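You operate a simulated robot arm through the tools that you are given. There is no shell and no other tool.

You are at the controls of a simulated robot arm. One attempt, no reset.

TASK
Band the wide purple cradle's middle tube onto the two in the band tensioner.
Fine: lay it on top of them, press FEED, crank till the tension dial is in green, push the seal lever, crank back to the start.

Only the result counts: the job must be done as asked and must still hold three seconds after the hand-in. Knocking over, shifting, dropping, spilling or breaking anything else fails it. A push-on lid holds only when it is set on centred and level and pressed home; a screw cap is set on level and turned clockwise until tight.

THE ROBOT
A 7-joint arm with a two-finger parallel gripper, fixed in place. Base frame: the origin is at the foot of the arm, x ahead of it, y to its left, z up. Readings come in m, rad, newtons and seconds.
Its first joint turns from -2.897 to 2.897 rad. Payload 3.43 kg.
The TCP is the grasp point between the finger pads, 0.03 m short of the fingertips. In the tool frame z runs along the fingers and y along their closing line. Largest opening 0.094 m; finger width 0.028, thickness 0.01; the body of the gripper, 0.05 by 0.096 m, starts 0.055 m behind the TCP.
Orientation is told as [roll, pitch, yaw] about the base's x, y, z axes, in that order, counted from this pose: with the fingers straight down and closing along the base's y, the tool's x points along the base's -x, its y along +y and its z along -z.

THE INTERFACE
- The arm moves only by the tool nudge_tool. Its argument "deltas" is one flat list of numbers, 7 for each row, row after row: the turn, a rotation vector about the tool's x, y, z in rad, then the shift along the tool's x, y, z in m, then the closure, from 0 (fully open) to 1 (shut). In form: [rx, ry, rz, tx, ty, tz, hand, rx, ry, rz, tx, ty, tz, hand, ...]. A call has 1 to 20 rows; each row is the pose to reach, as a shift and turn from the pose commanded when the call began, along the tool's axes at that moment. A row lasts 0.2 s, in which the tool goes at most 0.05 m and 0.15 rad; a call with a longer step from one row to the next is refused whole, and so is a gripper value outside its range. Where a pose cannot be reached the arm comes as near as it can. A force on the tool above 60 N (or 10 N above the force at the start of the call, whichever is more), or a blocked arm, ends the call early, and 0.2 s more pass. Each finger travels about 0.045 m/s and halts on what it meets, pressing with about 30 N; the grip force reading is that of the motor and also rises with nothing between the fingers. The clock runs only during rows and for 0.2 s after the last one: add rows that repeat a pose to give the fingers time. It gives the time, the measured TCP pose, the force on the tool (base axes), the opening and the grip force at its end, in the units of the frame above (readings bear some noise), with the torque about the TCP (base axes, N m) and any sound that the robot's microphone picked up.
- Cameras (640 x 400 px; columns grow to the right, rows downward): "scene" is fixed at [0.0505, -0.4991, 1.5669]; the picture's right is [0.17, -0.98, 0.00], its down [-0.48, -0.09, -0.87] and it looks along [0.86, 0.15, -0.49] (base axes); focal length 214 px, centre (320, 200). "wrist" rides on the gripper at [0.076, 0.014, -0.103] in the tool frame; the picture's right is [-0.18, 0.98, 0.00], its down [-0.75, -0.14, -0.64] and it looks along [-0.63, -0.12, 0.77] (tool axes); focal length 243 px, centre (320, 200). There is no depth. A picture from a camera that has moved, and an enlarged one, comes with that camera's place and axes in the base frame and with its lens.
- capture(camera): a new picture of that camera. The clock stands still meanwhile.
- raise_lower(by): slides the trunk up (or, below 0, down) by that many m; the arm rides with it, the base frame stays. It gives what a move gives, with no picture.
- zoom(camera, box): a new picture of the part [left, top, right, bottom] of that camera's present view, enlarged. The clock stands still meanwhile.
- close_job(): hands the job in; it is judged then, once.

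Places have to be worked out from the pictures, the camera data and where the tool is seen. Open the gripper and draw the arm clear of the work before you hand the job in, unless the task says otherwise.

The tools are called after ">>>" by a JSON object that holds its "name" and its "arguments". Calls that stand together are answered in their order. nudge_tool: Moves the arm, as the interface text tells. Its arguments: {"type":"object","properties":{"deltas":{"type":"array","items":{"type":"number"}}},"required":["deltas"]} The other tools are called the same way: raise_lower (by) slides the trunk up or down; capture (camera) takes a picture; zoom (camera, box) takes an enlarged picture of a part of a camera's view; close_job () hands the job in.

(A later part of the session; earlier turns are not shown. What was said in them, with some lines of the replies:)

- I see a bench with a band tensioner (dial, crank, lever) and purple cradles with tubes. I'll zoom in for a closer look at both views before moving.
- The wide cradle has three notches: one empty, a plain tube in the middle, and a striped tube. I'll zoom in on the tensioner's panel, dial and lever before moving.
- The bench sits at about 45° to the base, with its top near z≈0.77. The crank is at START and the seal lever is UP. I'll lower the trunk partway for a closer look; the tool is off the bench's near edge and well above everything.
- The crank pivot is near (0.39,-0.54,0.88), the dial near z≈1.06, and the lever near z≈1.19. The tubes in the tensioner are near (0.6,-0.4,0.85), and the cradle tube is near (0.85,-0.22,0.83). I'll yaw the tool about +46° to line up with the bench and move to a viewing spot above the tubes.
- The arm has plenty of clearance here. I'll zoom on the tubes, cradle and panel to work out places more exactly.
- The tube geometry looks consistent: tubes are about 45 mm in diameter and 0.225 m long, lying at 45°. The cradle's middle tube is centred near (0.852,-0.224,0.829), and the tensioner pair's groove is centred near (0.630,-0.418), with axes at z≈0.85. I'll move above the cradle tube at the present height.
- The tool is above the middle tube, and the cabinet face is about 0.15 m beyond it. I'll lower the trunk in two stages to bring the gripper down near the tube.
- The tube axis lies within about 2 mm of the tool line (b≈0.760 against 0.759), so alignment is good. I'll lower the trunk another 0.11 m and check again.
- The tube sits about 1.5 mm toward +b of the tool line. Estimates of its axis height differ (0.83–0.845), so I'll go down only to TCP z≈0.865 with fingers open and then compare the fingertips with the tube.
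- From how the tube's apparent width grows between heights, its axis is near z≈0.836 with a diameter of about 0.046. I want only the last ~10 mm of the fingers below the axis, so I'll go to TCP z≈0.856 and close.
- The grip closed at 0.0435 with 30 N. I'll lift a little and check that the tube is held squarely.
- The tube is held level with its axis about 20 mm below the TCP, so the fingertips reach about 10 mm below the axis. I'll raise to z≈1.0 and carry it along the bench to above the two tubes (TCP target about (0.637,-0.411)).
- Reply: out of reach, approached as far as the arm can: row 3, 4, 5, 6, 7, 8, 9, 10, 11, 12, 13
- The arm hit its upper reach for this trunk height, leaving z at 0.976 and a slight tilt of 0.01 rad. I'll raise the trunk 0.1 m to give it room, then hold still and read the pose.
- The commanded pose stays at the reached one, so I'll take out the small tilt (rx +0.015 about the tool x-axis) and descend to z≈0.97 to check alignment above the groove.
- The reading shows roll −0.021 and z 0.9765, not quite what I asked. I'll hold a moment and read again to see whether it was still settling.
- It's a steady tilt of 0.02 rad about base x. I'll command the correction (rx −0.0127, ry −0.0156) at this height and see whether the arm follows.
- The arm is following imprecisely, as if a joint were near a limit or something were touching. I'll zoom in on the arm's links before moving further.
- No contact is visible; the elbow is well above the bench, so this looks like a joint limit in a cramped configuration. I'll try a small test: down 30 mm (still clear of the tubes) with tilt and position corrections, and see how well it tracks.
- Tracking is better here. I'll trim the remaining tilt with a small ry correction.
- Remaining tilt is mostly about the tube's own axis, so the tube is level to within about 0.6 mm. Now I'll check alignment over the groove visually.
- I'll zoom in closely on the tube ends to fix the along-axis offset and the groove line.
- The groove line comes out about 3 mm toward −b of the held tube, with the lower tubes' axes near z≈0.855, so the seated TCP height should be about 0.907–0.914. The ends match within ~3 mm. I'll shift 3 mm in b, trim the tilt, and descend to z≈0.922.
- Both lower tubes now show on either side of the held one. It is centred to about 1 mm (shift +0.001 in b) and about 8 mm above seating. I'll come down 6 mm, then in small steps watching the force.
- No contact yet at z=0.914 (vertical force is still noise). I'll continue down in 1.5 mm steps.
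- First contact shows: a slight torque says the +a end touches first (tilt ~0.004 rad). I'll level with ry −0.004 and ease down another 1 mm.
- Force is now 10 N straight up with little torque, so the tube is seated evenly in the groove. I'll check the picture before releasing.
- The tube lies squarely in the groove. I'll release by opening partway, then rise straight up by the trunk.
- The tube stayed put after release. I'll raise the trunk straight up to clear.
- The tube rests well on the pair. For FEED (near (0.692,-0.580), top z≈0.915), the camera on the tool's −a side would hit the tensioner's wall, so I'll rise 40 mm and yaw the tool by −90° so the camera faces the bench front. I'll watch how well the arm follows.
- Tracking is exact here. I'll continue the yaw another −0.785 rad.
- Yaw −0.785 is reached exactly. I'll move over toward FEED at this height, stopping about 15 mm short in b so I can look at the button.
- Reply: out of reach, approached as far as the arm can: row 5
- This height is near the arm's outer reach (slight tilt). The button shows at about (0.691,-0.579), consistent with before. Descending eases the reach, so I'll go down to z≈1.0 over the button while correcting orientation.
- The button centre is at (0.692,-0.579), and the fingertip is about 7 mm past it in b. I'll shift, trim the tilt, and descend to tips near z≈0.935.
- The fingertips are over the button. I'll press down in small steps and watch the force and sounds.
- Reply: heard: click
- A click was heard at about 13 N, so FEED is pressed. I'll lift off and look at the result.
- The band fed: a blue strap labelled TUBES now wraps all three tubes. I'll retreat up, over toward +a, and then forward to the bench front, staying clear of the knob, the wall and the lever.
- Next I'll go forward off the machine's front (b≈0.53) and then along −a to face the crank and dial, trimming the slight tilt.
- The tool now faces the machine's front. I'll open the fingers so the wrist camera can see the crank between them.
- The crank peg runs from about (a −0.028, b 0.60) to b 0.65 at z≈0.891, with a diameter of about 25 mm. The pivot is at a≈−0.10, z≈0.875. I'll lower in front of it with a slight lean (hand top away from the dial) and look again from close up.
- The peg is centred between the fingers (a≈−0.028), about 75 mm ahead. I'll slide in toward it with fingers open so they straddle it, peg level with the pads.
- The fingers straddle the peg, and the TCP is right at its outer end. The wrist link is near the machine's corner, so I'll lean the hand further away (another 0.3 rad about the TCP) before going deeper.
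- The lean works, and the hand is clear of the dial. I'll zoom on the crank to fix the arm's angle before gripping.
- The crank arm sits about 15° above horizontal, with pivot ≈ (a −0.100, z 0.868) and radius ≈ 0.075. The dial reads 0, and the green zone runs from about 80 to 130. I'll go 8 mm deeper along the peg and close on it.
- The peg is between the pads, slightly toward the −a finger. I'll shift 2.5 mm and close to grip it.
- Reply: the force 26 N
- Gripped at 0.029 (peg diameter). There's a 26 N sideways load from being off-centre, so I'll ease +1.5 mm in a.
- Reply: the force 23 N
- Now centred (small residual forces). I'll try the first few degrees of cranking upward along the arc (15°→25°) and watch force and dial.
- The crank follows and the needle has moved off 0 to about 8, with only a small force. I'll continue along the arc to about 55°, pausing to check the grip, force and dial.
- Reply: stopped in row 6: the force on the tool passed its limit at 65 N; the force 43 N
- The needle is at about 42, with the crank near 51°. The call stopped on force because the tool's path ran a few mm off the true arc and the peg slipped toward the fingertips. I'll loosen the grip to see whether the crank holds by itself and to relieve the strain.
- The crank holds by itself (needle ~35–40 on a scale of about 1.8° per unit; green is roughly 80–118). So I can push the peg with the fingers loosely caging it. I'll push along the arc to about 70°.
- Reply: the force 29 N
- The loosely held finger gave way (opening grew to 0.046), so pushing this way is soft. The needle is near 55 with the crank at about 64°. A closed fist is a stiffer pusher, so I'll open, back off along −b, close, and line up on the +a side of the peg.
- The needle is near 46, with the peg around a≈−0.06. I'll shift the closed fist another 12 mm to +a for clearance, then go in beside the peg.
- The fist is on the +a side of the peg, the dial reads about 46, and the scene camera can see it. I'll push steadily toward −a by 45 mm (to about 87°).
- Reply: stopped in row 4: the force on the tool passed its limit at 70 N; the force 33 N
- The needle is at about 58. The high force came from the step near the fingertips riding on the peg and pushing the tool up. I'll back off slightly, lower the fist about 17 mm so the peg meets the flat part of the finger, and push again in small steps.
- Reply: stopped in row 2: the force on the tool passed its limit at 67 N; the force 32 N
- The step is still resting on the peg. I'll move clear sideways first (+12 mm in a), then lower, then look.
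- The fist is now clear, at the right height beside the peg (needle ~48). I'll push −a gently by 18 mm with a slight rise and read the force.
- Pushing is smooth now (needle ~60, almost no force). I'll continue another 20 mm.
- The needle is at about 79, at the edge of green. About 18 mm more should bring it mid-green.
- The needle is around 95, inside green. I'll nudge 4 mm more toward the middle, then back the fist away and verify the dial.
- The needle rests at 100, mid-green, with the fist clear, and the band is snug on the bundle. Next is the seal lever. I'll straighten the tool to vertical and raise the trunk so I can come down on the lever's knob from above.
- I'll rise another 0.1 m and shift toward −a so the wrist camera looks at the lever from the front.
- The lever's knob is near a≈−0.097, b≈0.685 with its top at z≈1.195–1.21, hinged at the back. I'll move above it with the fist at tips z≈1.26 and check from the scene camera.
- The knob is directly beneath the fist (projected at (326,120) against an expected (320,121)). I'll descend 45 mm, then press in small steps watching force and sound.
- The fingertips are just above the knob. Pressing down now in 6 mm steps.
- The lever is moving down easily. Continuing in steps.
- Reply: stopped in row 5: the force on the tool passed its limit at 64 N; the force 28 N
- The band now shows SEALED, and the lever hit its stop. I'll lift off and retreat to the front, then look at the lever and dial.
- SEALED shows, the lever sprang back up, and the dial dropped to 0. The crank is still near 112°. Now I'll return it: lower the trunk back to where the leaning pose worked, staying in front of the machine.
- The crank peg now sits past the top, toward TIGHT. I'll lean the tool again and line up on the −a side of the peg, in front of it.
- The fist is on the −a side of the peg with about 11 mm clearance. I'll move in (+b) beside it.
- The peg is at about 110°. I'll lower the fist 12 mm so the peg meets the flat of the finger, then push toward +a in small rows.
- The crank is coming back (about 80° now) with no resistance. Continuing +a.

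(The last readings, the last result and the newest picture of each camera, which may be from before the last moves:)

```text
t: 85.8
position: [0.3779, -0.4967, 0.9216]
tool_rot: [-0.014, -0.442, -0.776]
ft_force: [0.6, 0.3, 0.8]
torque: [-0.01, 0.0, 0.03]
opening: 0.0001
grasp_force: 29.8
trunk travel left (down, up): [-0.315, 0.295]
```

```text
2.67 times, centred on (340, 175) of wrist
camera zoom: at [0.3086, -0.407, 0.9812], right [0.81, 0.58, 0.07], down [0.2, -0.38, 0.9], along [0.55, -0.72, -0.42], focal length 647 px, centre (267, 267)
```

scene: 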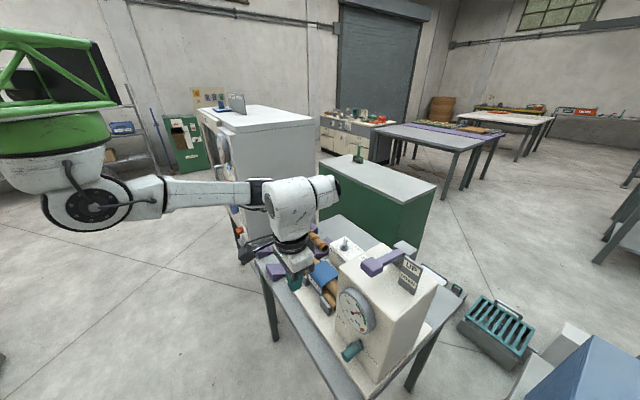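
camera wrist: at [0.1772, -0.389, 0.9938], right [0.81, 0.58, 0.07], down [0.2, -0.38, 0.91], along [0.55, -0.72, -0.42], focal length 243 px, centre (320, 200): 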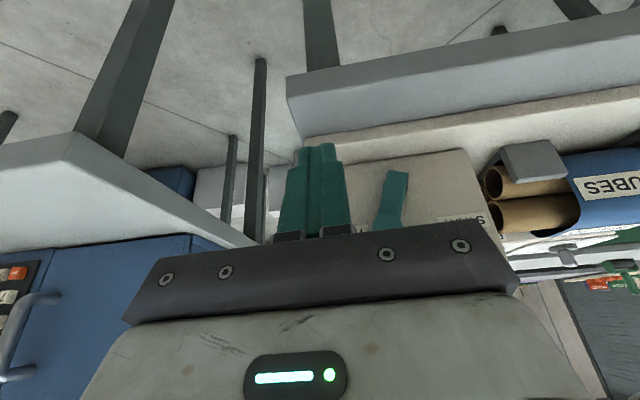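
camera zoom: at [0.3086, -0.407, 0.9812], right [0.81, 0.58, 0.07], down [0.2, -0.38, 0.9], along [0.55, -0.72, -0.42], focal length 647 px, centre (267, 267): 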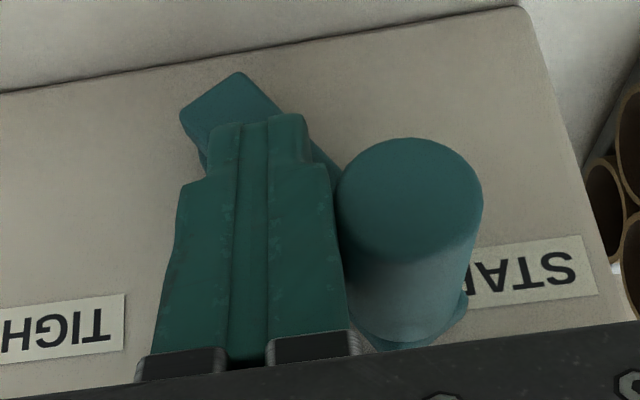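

The crank is at about 57°. From here pushing down is better: I'll back off, rise, and come over the top of the peg.

>>> {"name": "nudge_tool", "arguments": {"deltas": [0, 0, 0, 0, -0.008, 0, 1, 0, 0, 0, -0.0148, -0.008, -0.031, 1, 0, 0, 0, -0.0296, -0.008, -0.0623, 1, 0, 0, 0, -0.0296, 0.012, -0.0623, 1, 0, 0, 0, -0.0296, 0.03, -0.0623, 1, 0, 0, 0, -0.0296, 0.03, -0.0623, 1]}}

>>> {"name": "zoom", "arguments": {"camera": "wrist", "box": [220, 100, 420, 250]}}

>>> {"name": "zoom", "arguments": {"camera": "scene", "box": [290, 240, 410, 360]}}

```text
t: 87.2
position: [0.4001, -0.476, 0.9877]
tool_rot: [-0.012, -0.44, -0.776]
ft_force: [0.2, -0.9, 0.5]
torque: [-0.01, 0.01, -0.02]
opening: 0.0001
grasp_force: 29.9
trunk travel left (down, up): [-0.315, 0.295]
```

```text
2.67 times, centred on (320, 175) of wrist
camera zoom: at [0.3304, -0.3855, 1.0487], right [0.81, 0.58, 0.07], down [0.2, -0.38, 0.9], along [0.55, -0.72, -0.42], focal length 647 px, centre (320, 267)
```

zoom: 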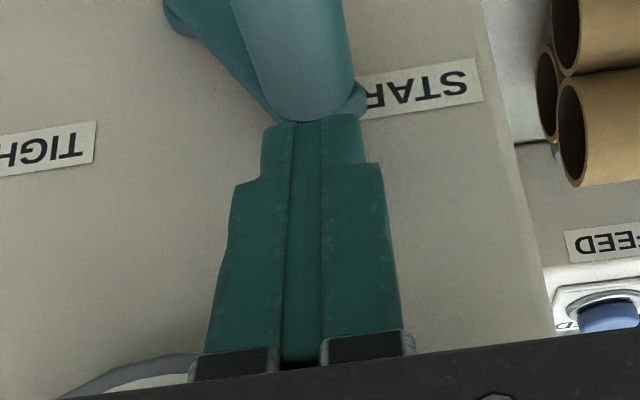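

```text
3.33 times, centred on (350, 300) of scene
camera zoom: at [0.0505, -0.4991, 1.5669], right [0.17, -0.98, 0.0], down [-0.48, -0.09, -0.87], along [0.86, 0.15, -0.49], focal length 715 px, centre (220, -133)
```

zoom: 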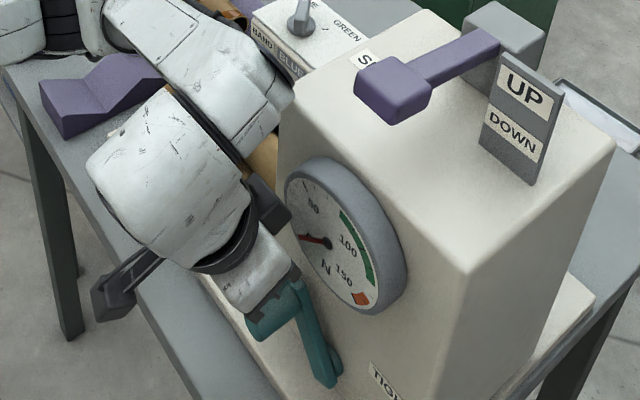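

The fist is right above the peg and the dial reads 0. I'll press down following the arc to about 20°.

>>> {"name": "nudge_tool", "arguments": {"deltas": [0, 0, 0, 0.0033, 0.003, 0.0069, 1, 0, 0, 0, 0.0066, 0.006, 0.0138, 1, 0, 0, 0, 0.0086, 0.0105, 0.018, 1, 0, 0, 0, 0.0105, 0.0147, 0.0222, 1, 0, 0, 0, 0.0128, 0.019, 0.027, 1, 0, 0, 0, 0.0151, 0.0227, 0.0319, 1, 0, 0, 0, 0.0177, 0.0255, 0.0373, 1, 0, 0, 0, 0.0202, 0.0277, 0.0426, 1]}}

>>> {"name": "zoom", "arguments": {"camera": "wrist", "box": [220, 60, 420, 250]}}

>>> {"name": "zoom", "arguments": {"camera": "scene", "box": [300, 250, 400, 350]}}

```text
t: 88.9
position: [0.4199, -0.4543, 0.949]
tool_rot: [0.002, -0.445, -0.775]
ft_force: [12.8, 34.1, 26.7]
torque: [0.92, -0.24, -0.1]
opening: 0.0
grasp_force: 30.1
trunk travel left (down, up): [-0.315, 0.295]
stopped in row 8: the force on the tool passed its limit at 64 N (the readings are from after the stop); the commanded pose is now the measured one
```

```text
2.11 times, centred on (320, 155) of wrist
camera zoom: at [0.35, -0.3657, 1.0098], right [0.81, 0.59, 0.08], down [0.19, -0.39, 0.9], along [0.56, -0.71, -0.42], focal length 511 px, centre (320, 295)
```

zoom: 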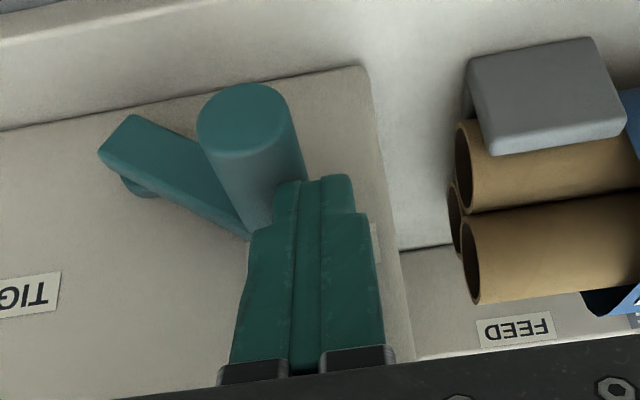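

```text
4.00 times, centred on (350, 300) of scene
camera zoom: at [0.0505, -0.4991, 1.5669], right [0.17, -0.98, 0.0], down [-0.48, -0.09, -0.87], along [0.86, 0.15, -0.49], focal length 858 px, centre (200, -200)
```

zoom: 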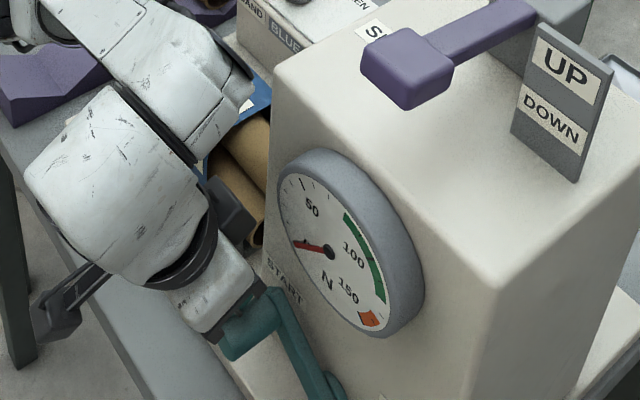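

The fist slipped to the peg's +a shoulder (peg at about 39°). I'll lift, shift back over the peg, and press straight down.

>>> {"name": "nudge_tool", "arguments": {"deltas": [0, 0, 0, -0.0094, 0, -0.0199, 1, 0, 0, 0, -0.0094, -0.0105, -0.0199, 1, 0, 0, 0, -0.0051, -0.0105, -0.0108, 1, 0, 0, 0, -0.0017, -0.0105, -0.0036, 1, 0, 0, 0, 0.0013, -0.0105, 0.0027, 1, 0, 0, 0, 0.0026, -0.0105, 0.0054, 1, 0, 0, 0, 0.0039, -0.0105, 0.0081, 1]}}

>>> {"name": "zoom", "arguments": {"camera": "wrist", "box": [220, 60, 420, 250]}}

```text
t: 90.1
position: [0.4129, -0.4661, 0.9455]
tool_rot: [0.008, -0.445, -0.779]
ft_force: [0.1, 0.8, 0.6]
torque: [0.0, 0.03, 0.01]
opening: 0.0
grasp_force: 29.5
trunk travel left (down, up): [-0.315, 0.295]
stopped in row 6: the force on the tool passed its limit at 63 N (the readings are from after the stop); the commanded pose is now the measured one
```

```text
2.11 times, centred on (320, 155) of wrist
camera zoom: at [0.342, -0.3767, 1.0062], right [0.81, 0.58, 0.09], down [0.18, -0.39, 0.9], along [0.56, -0.71, -0.42], focal length 511 px, centre (320, 295)
```

zoom: 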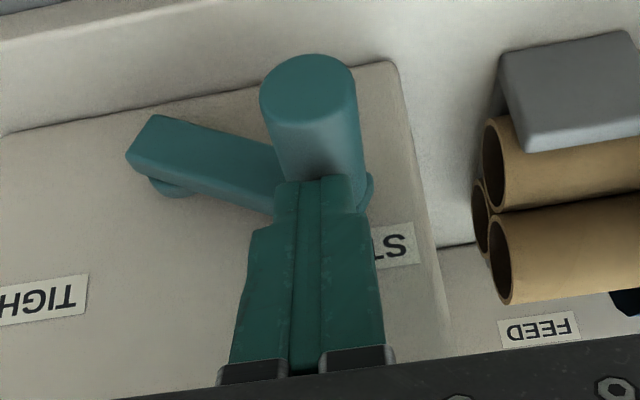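

The peg is at roughly 25°, not yet at START. I'll press further with finer 2 mm rows.

>>> {"name": "nudge_tool", "arguments": {"deltas": [0, 0, 0, 0.0009, 0.0005, 0.0018, 1, 0, 0, 0, 0.0017, 0.001, 0.0036, 1, 0, 0, 0, 0.0026, 0.0015, 0.0054, 1, 0, 0, 0, 0.0034, 0.002, 0.0072, 1]}}

>>> {"name": "zoom", "arguments": {"camera": "wrist", "box": [220, 60, 420, 250]}}

>>> {"name": "zoom", "arguments": {"camera": "scene", "box": [300, 250, 400, 350]}}

```text
t: 91.1
position: [0.4155, -0.4608, 0.939]
tool_rot: [0.006, -0.446, -0.777]
ft_force: [0.0, -1.5, -0.1]
torque: [0.01, 0.02, 0.0]
opening: 0.0001
grasp_force: 30.0
trunk travel left (down, up): [-0.315, 0.295]
```

```text
2.11 times, centred on (320, 155) of wrist
camera zoom: at [0.3448, -0.3733, 0.9993], right [0.81, 0.59, 0.09], down [0.19, -0.39, 0.9], along [0.56, -0.71, -0.42], focal length 511 px, centre (320, 295)
```

zoom: 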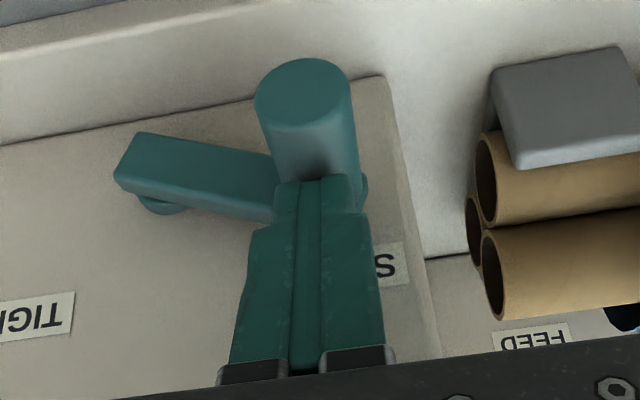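

```text
4.00 times, centred on (350, 300) of scene
camera zoom: at [0.0505, -0.4991, 1.5669], right [0.17, -0.98, 0.0], down [-0.48, -0.09, -0.87], along [0.86, 0.15, -0.49], focal length 858 px, centre (200, -200)
```

zoom: 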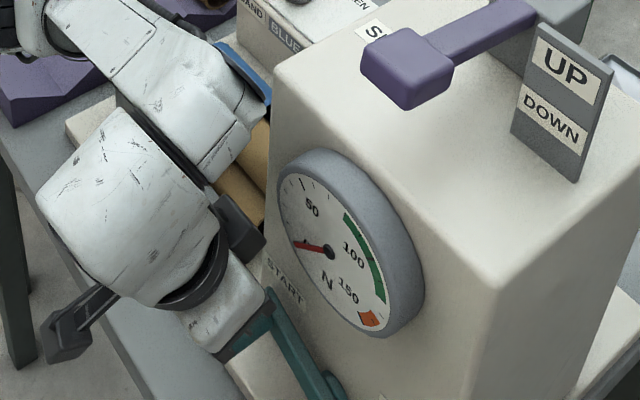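

Nearly there (about 19°), no force yet. Continuing down in fine rows until the START stop is felt.

>>> {"name": "nudge_tool", "arguments": {"deltas": [0, 0, 0, 0.0009, 0.0003, 0.0018, 1, 0, 0, 0, 0.0017, 0.0006, 0.0036, 1, 0, 0, 0, 0.0026, 0.0009, 0.0054, 1]}}

>>> {"name": "zoom", "arguments": {"camera": "wrist", "box": [220, 60, 420, 250]}}

```text
t: 91.9
position: [0.4173, -0.4603, 0.9327]
tool_rot: [0.006, -0.445, -0.776]
ft_force: [0.2, -0.5, 0.8]
torque: [-0.03, -0.01, -0.01]
opening: 0.0
grasp_force: 30.2
trunk travel left (down, up): [-0.315, 0.295]
```

```text
2.11 times, centred on (320, 155) of wrist
camera zoom: at [0.3462, -0.3723, 0.9931], right [0.81, 0.59, 0.09], down [0.19, -0.39, 0.9], along [0.56, -0.71, -0.42], focal length 511 px, centre (320, 295)
```

zoom: 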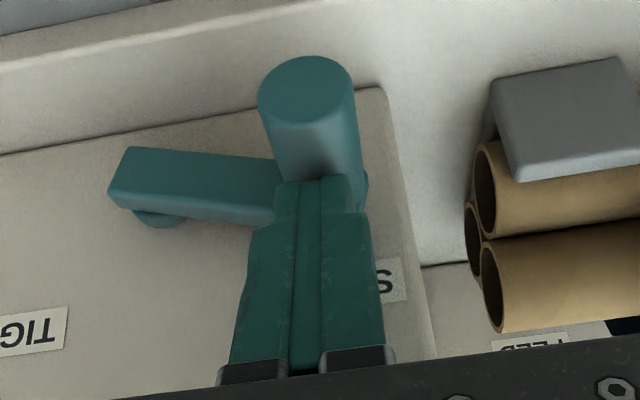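

>>> {"name": "nudge_tool", "arguments": {"deltas": [0, 0, 0, 0.0007, 0.0002, 0.0014, 1, 0, 0, 0, 0.0013, 0.0004, 0.0027, 1, 0, 0, 0, 0.0013, 0.0004, 0.0027, 1]}}

>>> {"name": "zoom", "arguments": {"camera": "wrist", "box": [220, 60, 420, 250]}}

```text
t: 92.7
position: [0.4171, -0.4601, 0.9297]
tool_rot: [0.009, -0.445, -0.777]
ft_force: [0.1, -0.2, -0.3]
torque: [-0.02, 0.0, -0.02]
opening: 0.0
grasp_force: 29.8
trunk travel left (down, up): [-0.315, 0.295]
```

```text
2.11 times, centred on (320, 155) of wrist
camera zoom: at [0.3461, -0.3724, 0.9904], right [0.81, 0.59, 0.09], down [0.19, -0.39, 0.9], along [0.56, -0.71, -0.42], focal length 511 px, centre (320, 295)
```

zoom: 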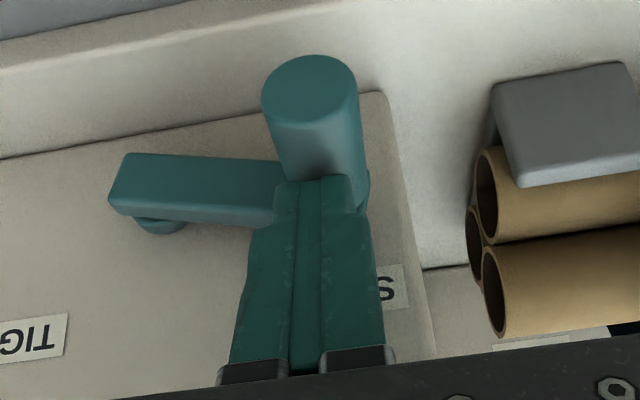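

The crank looks at or very near START. I'll lift off and retreat so I can compare it with the initial picture.

>>> {"name": "nudge_tool", "arguments": {"deltas": [0, 0, 0, -0.0043, 0, -0.009, 1, 0, 0, 0, -0.0086, 0, -0.018, 1, 0, 0, 0, 0.025, 0.03, -0.035, 1, 0, 0, 0, 0.06, 0.07, -0.045, 1, 0, 0, 0, 0.08, 0.11, -0.05, 1, 0, 0, 0, 0.09, 0.15, -0.055, 1]}}

>>> {"name": "zoom", "arguments": {"camera": "scene", "box": [310, 220, 470, 380]}}

>>> {"name": "zoom", "arguments": {"camera": "scene", "box": [320, 300, 390, 370]}}

```text
refused: row 4 steps farther than a row can; nothing moved
```

```text
2.50 times, centred on (390, 300) of scene
camera zoom: at [0.0505, -0.4991, 1.5669], right [0.17, -0.98, 0.0], down [-0.48, -0.09, -0.87], along [0.86, 0.15, -0.49], focal length 536 px, centre (145, -50)
```

zoom: 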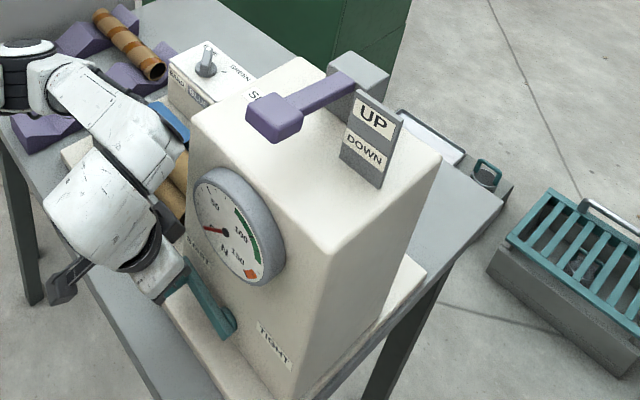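

```text
5.71 times, centred on (355, 335) of scene
camera zoom: at [0.0505, -0.4991, 1.5669], right [0.17, -0.98, 0.0], down [-0.48, -0.09, -0.87], along [0.86, 0.15, -0.49], focal length 1226 px, centre (120, -571)
```

zoom: 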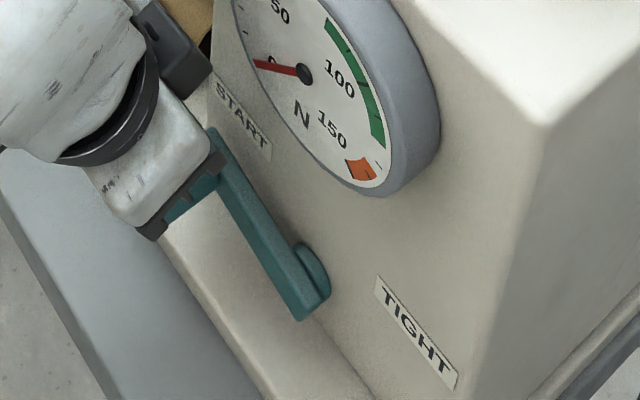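

The retreat call was refused for a too-long step, so nothing moved. I'll redo it with smaller steps.

>>> {"name": "nudge_tool", "arguments": {"deltas": [0, 0, 0, -0.0043, 0, -0.009, 1, 0, 0, 0, -0.0086, 0, -0.018, 1, 0, 0, 0, 0.015, 0.01, -0.03, 1, 0, 0, 0, 0.04, 0.03, -0.04, 1, 0, 0, 0, 0.06, 0.06, -0.048, 1, 0, 0, 0, 0.075, 0.09, -0.055, 1, 0, 0, 0, 0.085, 0.12, -0.055, 1, 0, 0, 0, 0.085, 0.15, -0.055, 1]}}

>>> {"name": "zoom", "arguments": {"camera": "scene", "box": [230, 200, 430, 380]}}

>>> {"name": "zoom", "arguments": {"camera": "scene", "box": [310, 220, 470, 380]}}

>>> {"name": "zoom", "arguments": {"camera": "scene", "box": [320, 300, 390, 370]}}

```text
t: 94.5
position: [0.45, -0.2826, 0.9421]
tool_rot: [0.006, -0.445, -0.777]
ft_force: [0.2, -0.4, -0.3]
torque: [-0.02, -0.04, 0.04]
opening: 0.0001
grasp_force: 29.9
trunk travel left (down, up): [-0.315, 0.295]
```

```text
2.22 times, centred on (330, 290) of scene
camera zoom: at [0.0505, -0.4991, 1.5669], right [0.17, -0.98, 0.0], down [-0.48, -0.09, -0.87], along [0.86, 0.15, -0.49], focal length 477 px, centre (298, 0)
```

zoom: 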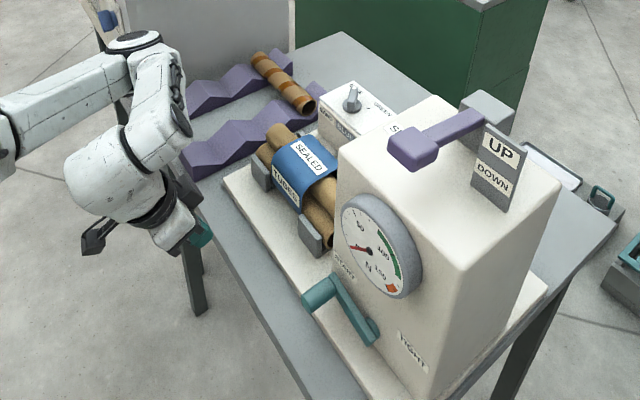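

```text
2.50 times, centred on (390, 300) of scene
camera zoom: at [0.0505, -0.4991, 1.5669], right [0.17, -0.98, 0.0], down [-0.48, -0.09, -0.87], along [0.86, 0.15, -0.49], focal length 536 px, centre (145, -50)
```

zoom: 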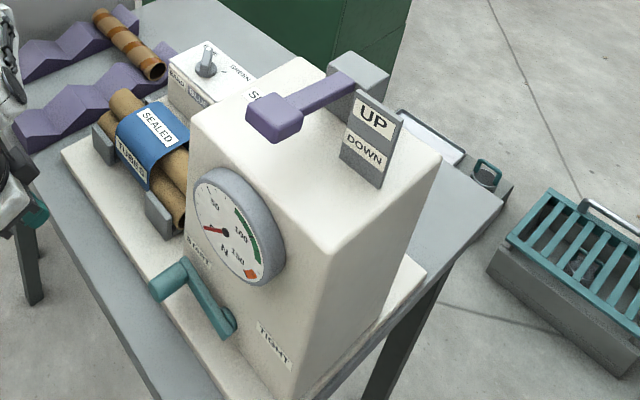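

```text
5.71 times, centred on (355, 335) of scene
camera zoom: at [0.0505, -0.4991, 1.5669], right [0.17, -0.98, 0.0], down [-0.48, -0.09, -0.87], along [0.86, 0.15, -0.49], focal length 1226 px, centre (120, -571)
```

zoom: 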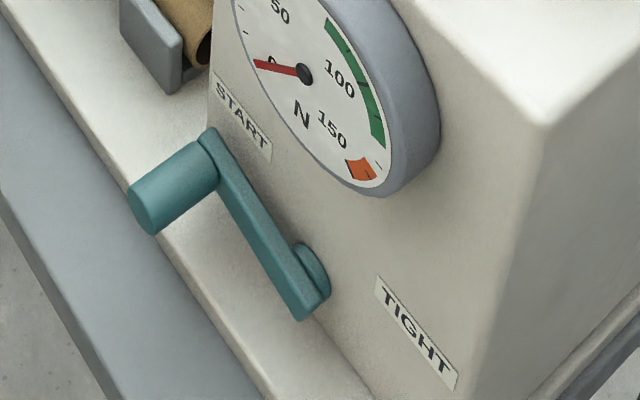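

The crank appears back at START. To be precise I'll take the same close-up I took just before cranking (box [325,270,385,330]) and compare where the crank end shows.

>>> {"name": "zoom", "arguments": {"camera": "scene", "box": [325, 270, 385, 330]}}

>>> {"name": "zoom", "arguments": {"camera": "scene", "box": [270, 220, 410, 360]}}

>>> {"name": "capture", "arguments": {"camera": "wrist"}}

```text
6.67 times, centred on (355, 300) of scene
camera zoom: at [0.0505, -0.4991, 1.5669], right [0.17, -0.98, 0.0], down [-0.48, -0.09, -0.87], along [0.86, 0.15, -0.49], focal length 1430 px, centre (87, -467)
```

zoom: 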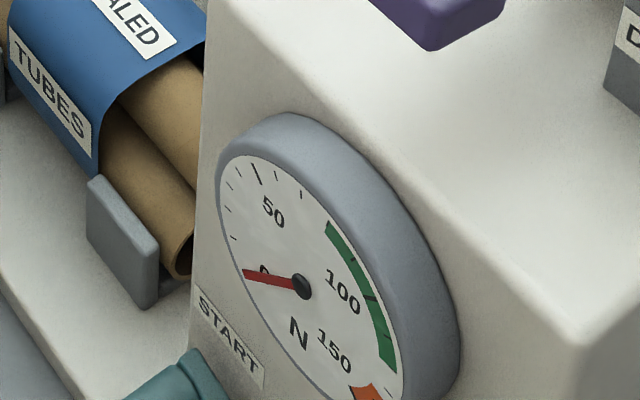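

```text
2.86 times, centred on (340, 290) of scene
camera zoom: at [0.0505, -0.4991, 1.5669], right [0.17, -0.98, 0.0], down [-0.48, -0.09, -0.87], along [0.86, 0.15, -0.49], focal length 613 px, centre (263, -57)
```

zoom: 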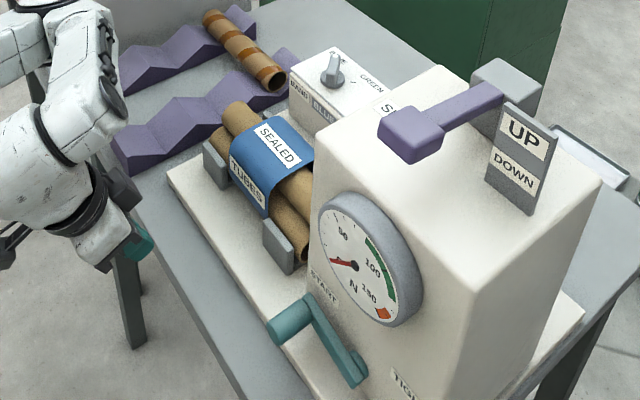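

```text
taken
camera wrist: at [0.3788, -0.1934, 1.0033], right [0.81, 0.59, 0.09], down [0.19, -0.39, 0.9], along [0.56, -0.71, -0.42], focal length 243 px, centre (320, 200)
```

wrist: 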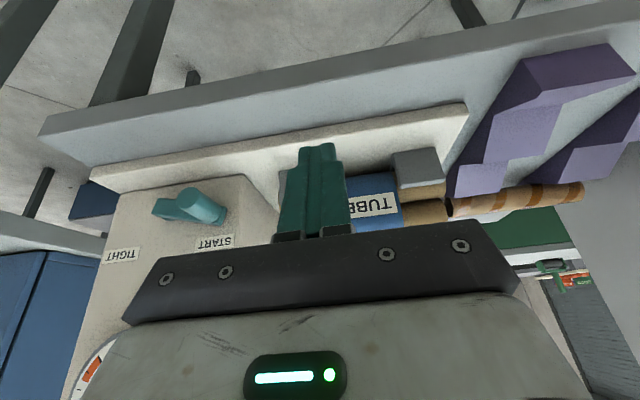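

Everything matches the initial view closely (crank end at the same pixel within ~2 px, dial at 0). To be sure it's fully home, I'll go back over the peg and press down gently to feel for the START stop.

>>> {"name": "nudge_tool", "arguments": {"deltas": [0, 0, 0, 0, -0.03, 0, 1, 0, 0, 0, -0.01, -0.06, 0, 1, 0, 0, 0, -0.025, -0.09, 0.007, 1, 0, 0, 0, -0.045, -0.12, 0.015, 1, 0, 0, 0, -0.07, -0.14, 0.025, 1, 0, 0, 0, -0.0936, -0.15, 0.037, 1, 0, 0, 0, -0.0893, -0.15, 0.046, 1, 0, 0, 0, -0.086, -0.15, 0.053, 1]}}

>>> {"name": "zoom", "arguments": {"camera": "wrist", "box": [220, 60, 420, 250]}}

```text
t: 96.3
position: [0.4158, -0.4609, 0.9315]
tool_rot: [0.006, -0.445, -0.776]
ft_force: [-0.1, 0.9, 0.3]
torque: [0.02, 0.03, -0.01]
opening: 0.0
grasp_force: 30.0
trunk travel left (down, up): [-0.315, 0.295]
```

```text
2.11 times, centred on (320, 155) of wrist
camera zoom: at [0.3454, -0.3729, 0.992], right [0.81, 0.59, 0.09], down [0.19, -0.39, 0.9], along [0.56, -0.71, -0.42], focal length 511 px, centre (320, 295)
```

zoom: 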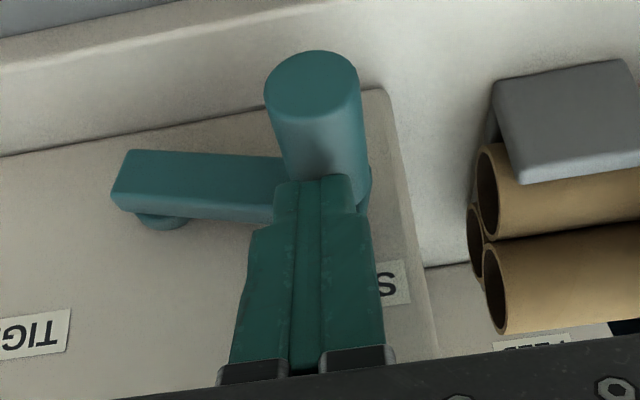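

The fist is just above the peg again with no contact. I'll press in 1.5 mm steps, looking for the stop.

>>> {"name": "nudge_tool", "arguments": {"deltas": [0, 0, 0, 0.0006, 0, 0.0014, 1, 0, 0, 0, 0.0013, 0, 0.0027, 1, 0, 0, 0, 0.0019, 0, 0.0041, 1, 0, 0, 0, 0.0019, 0, 0.0041, 1]}}

>>> {"name": "nudge_tool", "arguments": {"deltas": [0, 0, 0, 0.0006, 0, 0.0014, 1, 0, 0, 0, 0.0006, 0, 0.0014, 1]}}

```text
t: 97.3
position: [0.4152, -0.4606, 0.9285]
tool_rot: [0.004, -0.448, -0.775]
ft_force: [-1.8, 1.4, 17.1]
torque: [0.01, 0.03, 0.03]
opening: 0.0
grasp_force: 30.6
trunk travel left (down, up): [-0.315, 0.295]
```

```text
t: 97.9
position: [0.4162, -0.4595, 0.9281]
tool_rot: [0.002, -0.449, -0.776]
ft_force: [-2.7, 1.7, 40.7]
torque: [0.06, 0.03, -0.04]
opening: 0.0002
grasp_force: 29.8
trunk travel left (down, up): [-0.315, 0.295]
```

A firm stop (40 N) shows the crank is fully at START. I'll retreat, open the gripper in free space, and check everything.

>>> {"name": "nudge_tool", "arguments": {"deltas": [0, 0, 0, -0.0043, 0, -0.009, 1, 0, 0, 0, -0.0086, 0, -0.018, 1, 0, 0, 0, 0.015, 0.005, -0.03, 1, 0, 0, 0, 0.045, 0.01, -0.045, 1, 0, 0, 0, 0.08, 0.02, -0.06, 1, 0, 0, 0, 0.1, 0.03, -0.075, 0.6, 0, 0, 0, 0.1, 0.03, -0.075, 0.2, 0, 0, 0, 0.1, 0.03, -0.075, 0, 0, 0, 0, 0.1, 0.03, -0.075, 0]}}

>>> {"name": "zoom", "arguments": {"camera": "scene", "box": [270, 220, 410, 360]}}

```text
t: 99.9
position: [0.3497, -0.3534, 0.9498]
tool_rot: [0.008, -0.445, -0.775]
ft_force: [0.0, 0.0, 0.6]
torque: [0.0, -0.03, -0.02]
opening: 0.0837
grasp_force: 0.1
trunk travel left (down, up): [-0.315, 0.295]
```

```text
2.86 times, centred on (340, 290) of scene
camera zoom: at [0.0505, -0.4991, 1.5669], right [0.17, -0.98, 0.0], down [-0.48, -0.09, -0.87], along [0.86, 0.15, -0.49], focal length 613 px, centre (263, -57)
```

zoom: 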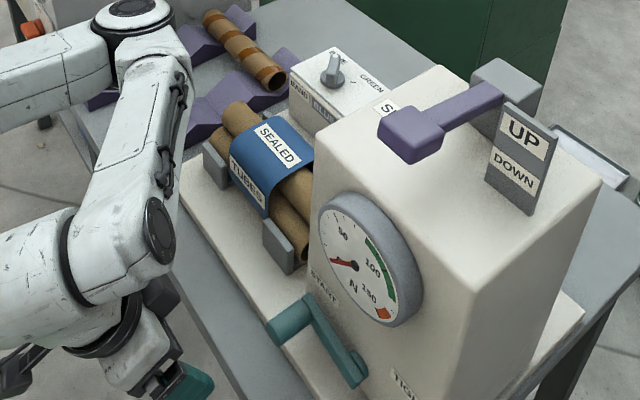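

The gripper is open and clear. I'll straighten the tool and raise the trunk to draw the arm well away from the work, then do a final check.

>>> {"name": "nudge_tool", "arguments": {"deltas": [0, 0.12, 0, 0.01, 0, -0.01, 0, 0, 0.24, 0, 0.02, 0, -0.02, 0, 0, 0.36, 0, 0.03, 0, -0.03, 0, 0, 0.44, 0, 0.03, 0, -0.03, 0, 0, 0.44, 0, 0.03, 0, -0.03, 0]}}

>>> {"name": "raise_lower", "arguments": {"by": 0.28}}

>>> {"name": "capture", "arguments": {"camera": "scene"}}

>>> {"name": "zoom", "arguments": {"camera": "scene", "box": [240, 210, 440, 370]}}

>>> {"name": "capture", "arguments": {"camera": "wrist"}}

```text
t: 101.1
position: [0.3204, -0.3266, 0.9654]
tool_rot: [0.008, -0.003, -0.772]
ft_force: [0.2, -0.8, 0.1]
torque: [0.02, 0.01, 0.0]
opening: 0.094
grasp_force: 0.0
trunk travel left (down, up): [-0.315, 0.295]
```

```text
t: 104.0
position: [0.321, -0.3264, 1.2454]
tool_rot: [0.006, -0.004, -0.773]
ft_force: [-0.9, 0.1, 0.5]
torque: [-0.02, 0.0, -0.05]
opening: 0.0939
grasp_force: 0.0
trunk travel left (down, up): [-0.595, 0.015]
```

```text
taken
```

scene: 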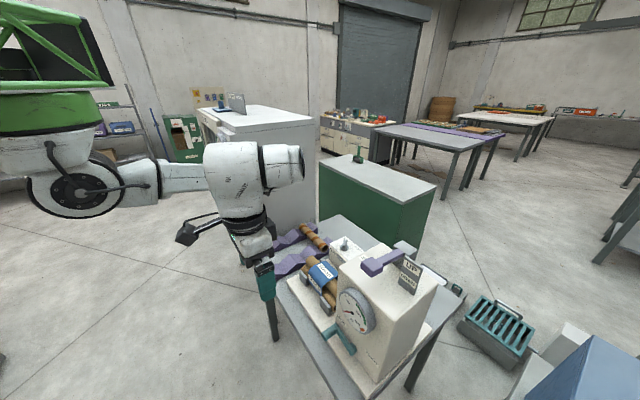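

```text
2.50 times, centred on (340, 290) of scene
camera zoom: at [0.0505, -0.4991, 1.5669], right [0.17, -0.98, 0.0], down [-0.48, -0.09, -0.87], along [0.86, 0.15, -0.49], focal length 536 px, centre (270, -25)
```

zoom: 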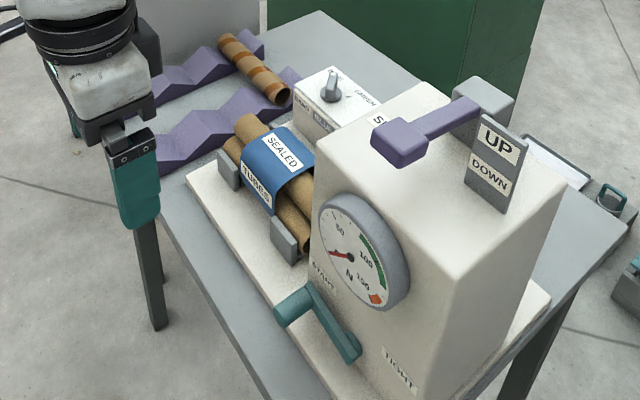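

```text
taken
camera wrist: at [0.2759, -0.2635, 1.3483], right [0.82, 0.57, 0.01], down [0.44, -0.63, 0.64], along [0.37, -0.52, -0.76], focal length 243 px, centre (320, 200)
```

wrist: 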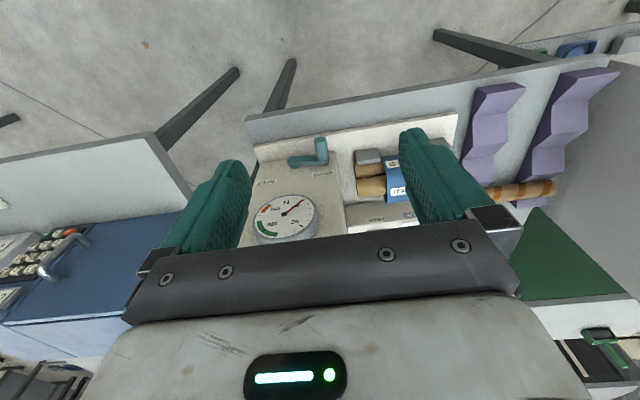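

The result looks complete: the three tubes are banded (TUBES / SEALED), the crank is at START, the dial reads 0, the striped tube is undisturbed, and the gripper is open with the arm clear. Handing in.

>>> {"name": "close_job", "arguments": {}}

```text
The job is handed in.
```

I banded the wide purple cradle's middle tube onto the two in the tensioner and handed the job in; I don't have the judge's verdict.

- **Tube:** it rests in the groove on top of the two lower tubes. The blue band fed around all three with a click after I pressed FEED.
- **Tension:** I cranked until the dial read about 100, in the middle of the green zone, before sealing.
- **Seal:** I pushed the lever down to its stop and the band then showed SEALED. The lever sprang back up by itself and the dial dropped to 0.
- **Crank:** it is back at START; I pressed it down until I felt the hard stop.

The striped tube stayed in its cradle, and I saw nothing else on the bench disturbed. The gripper is open and the arm is clear of the work. I left the band selector on BLUE, where it was.
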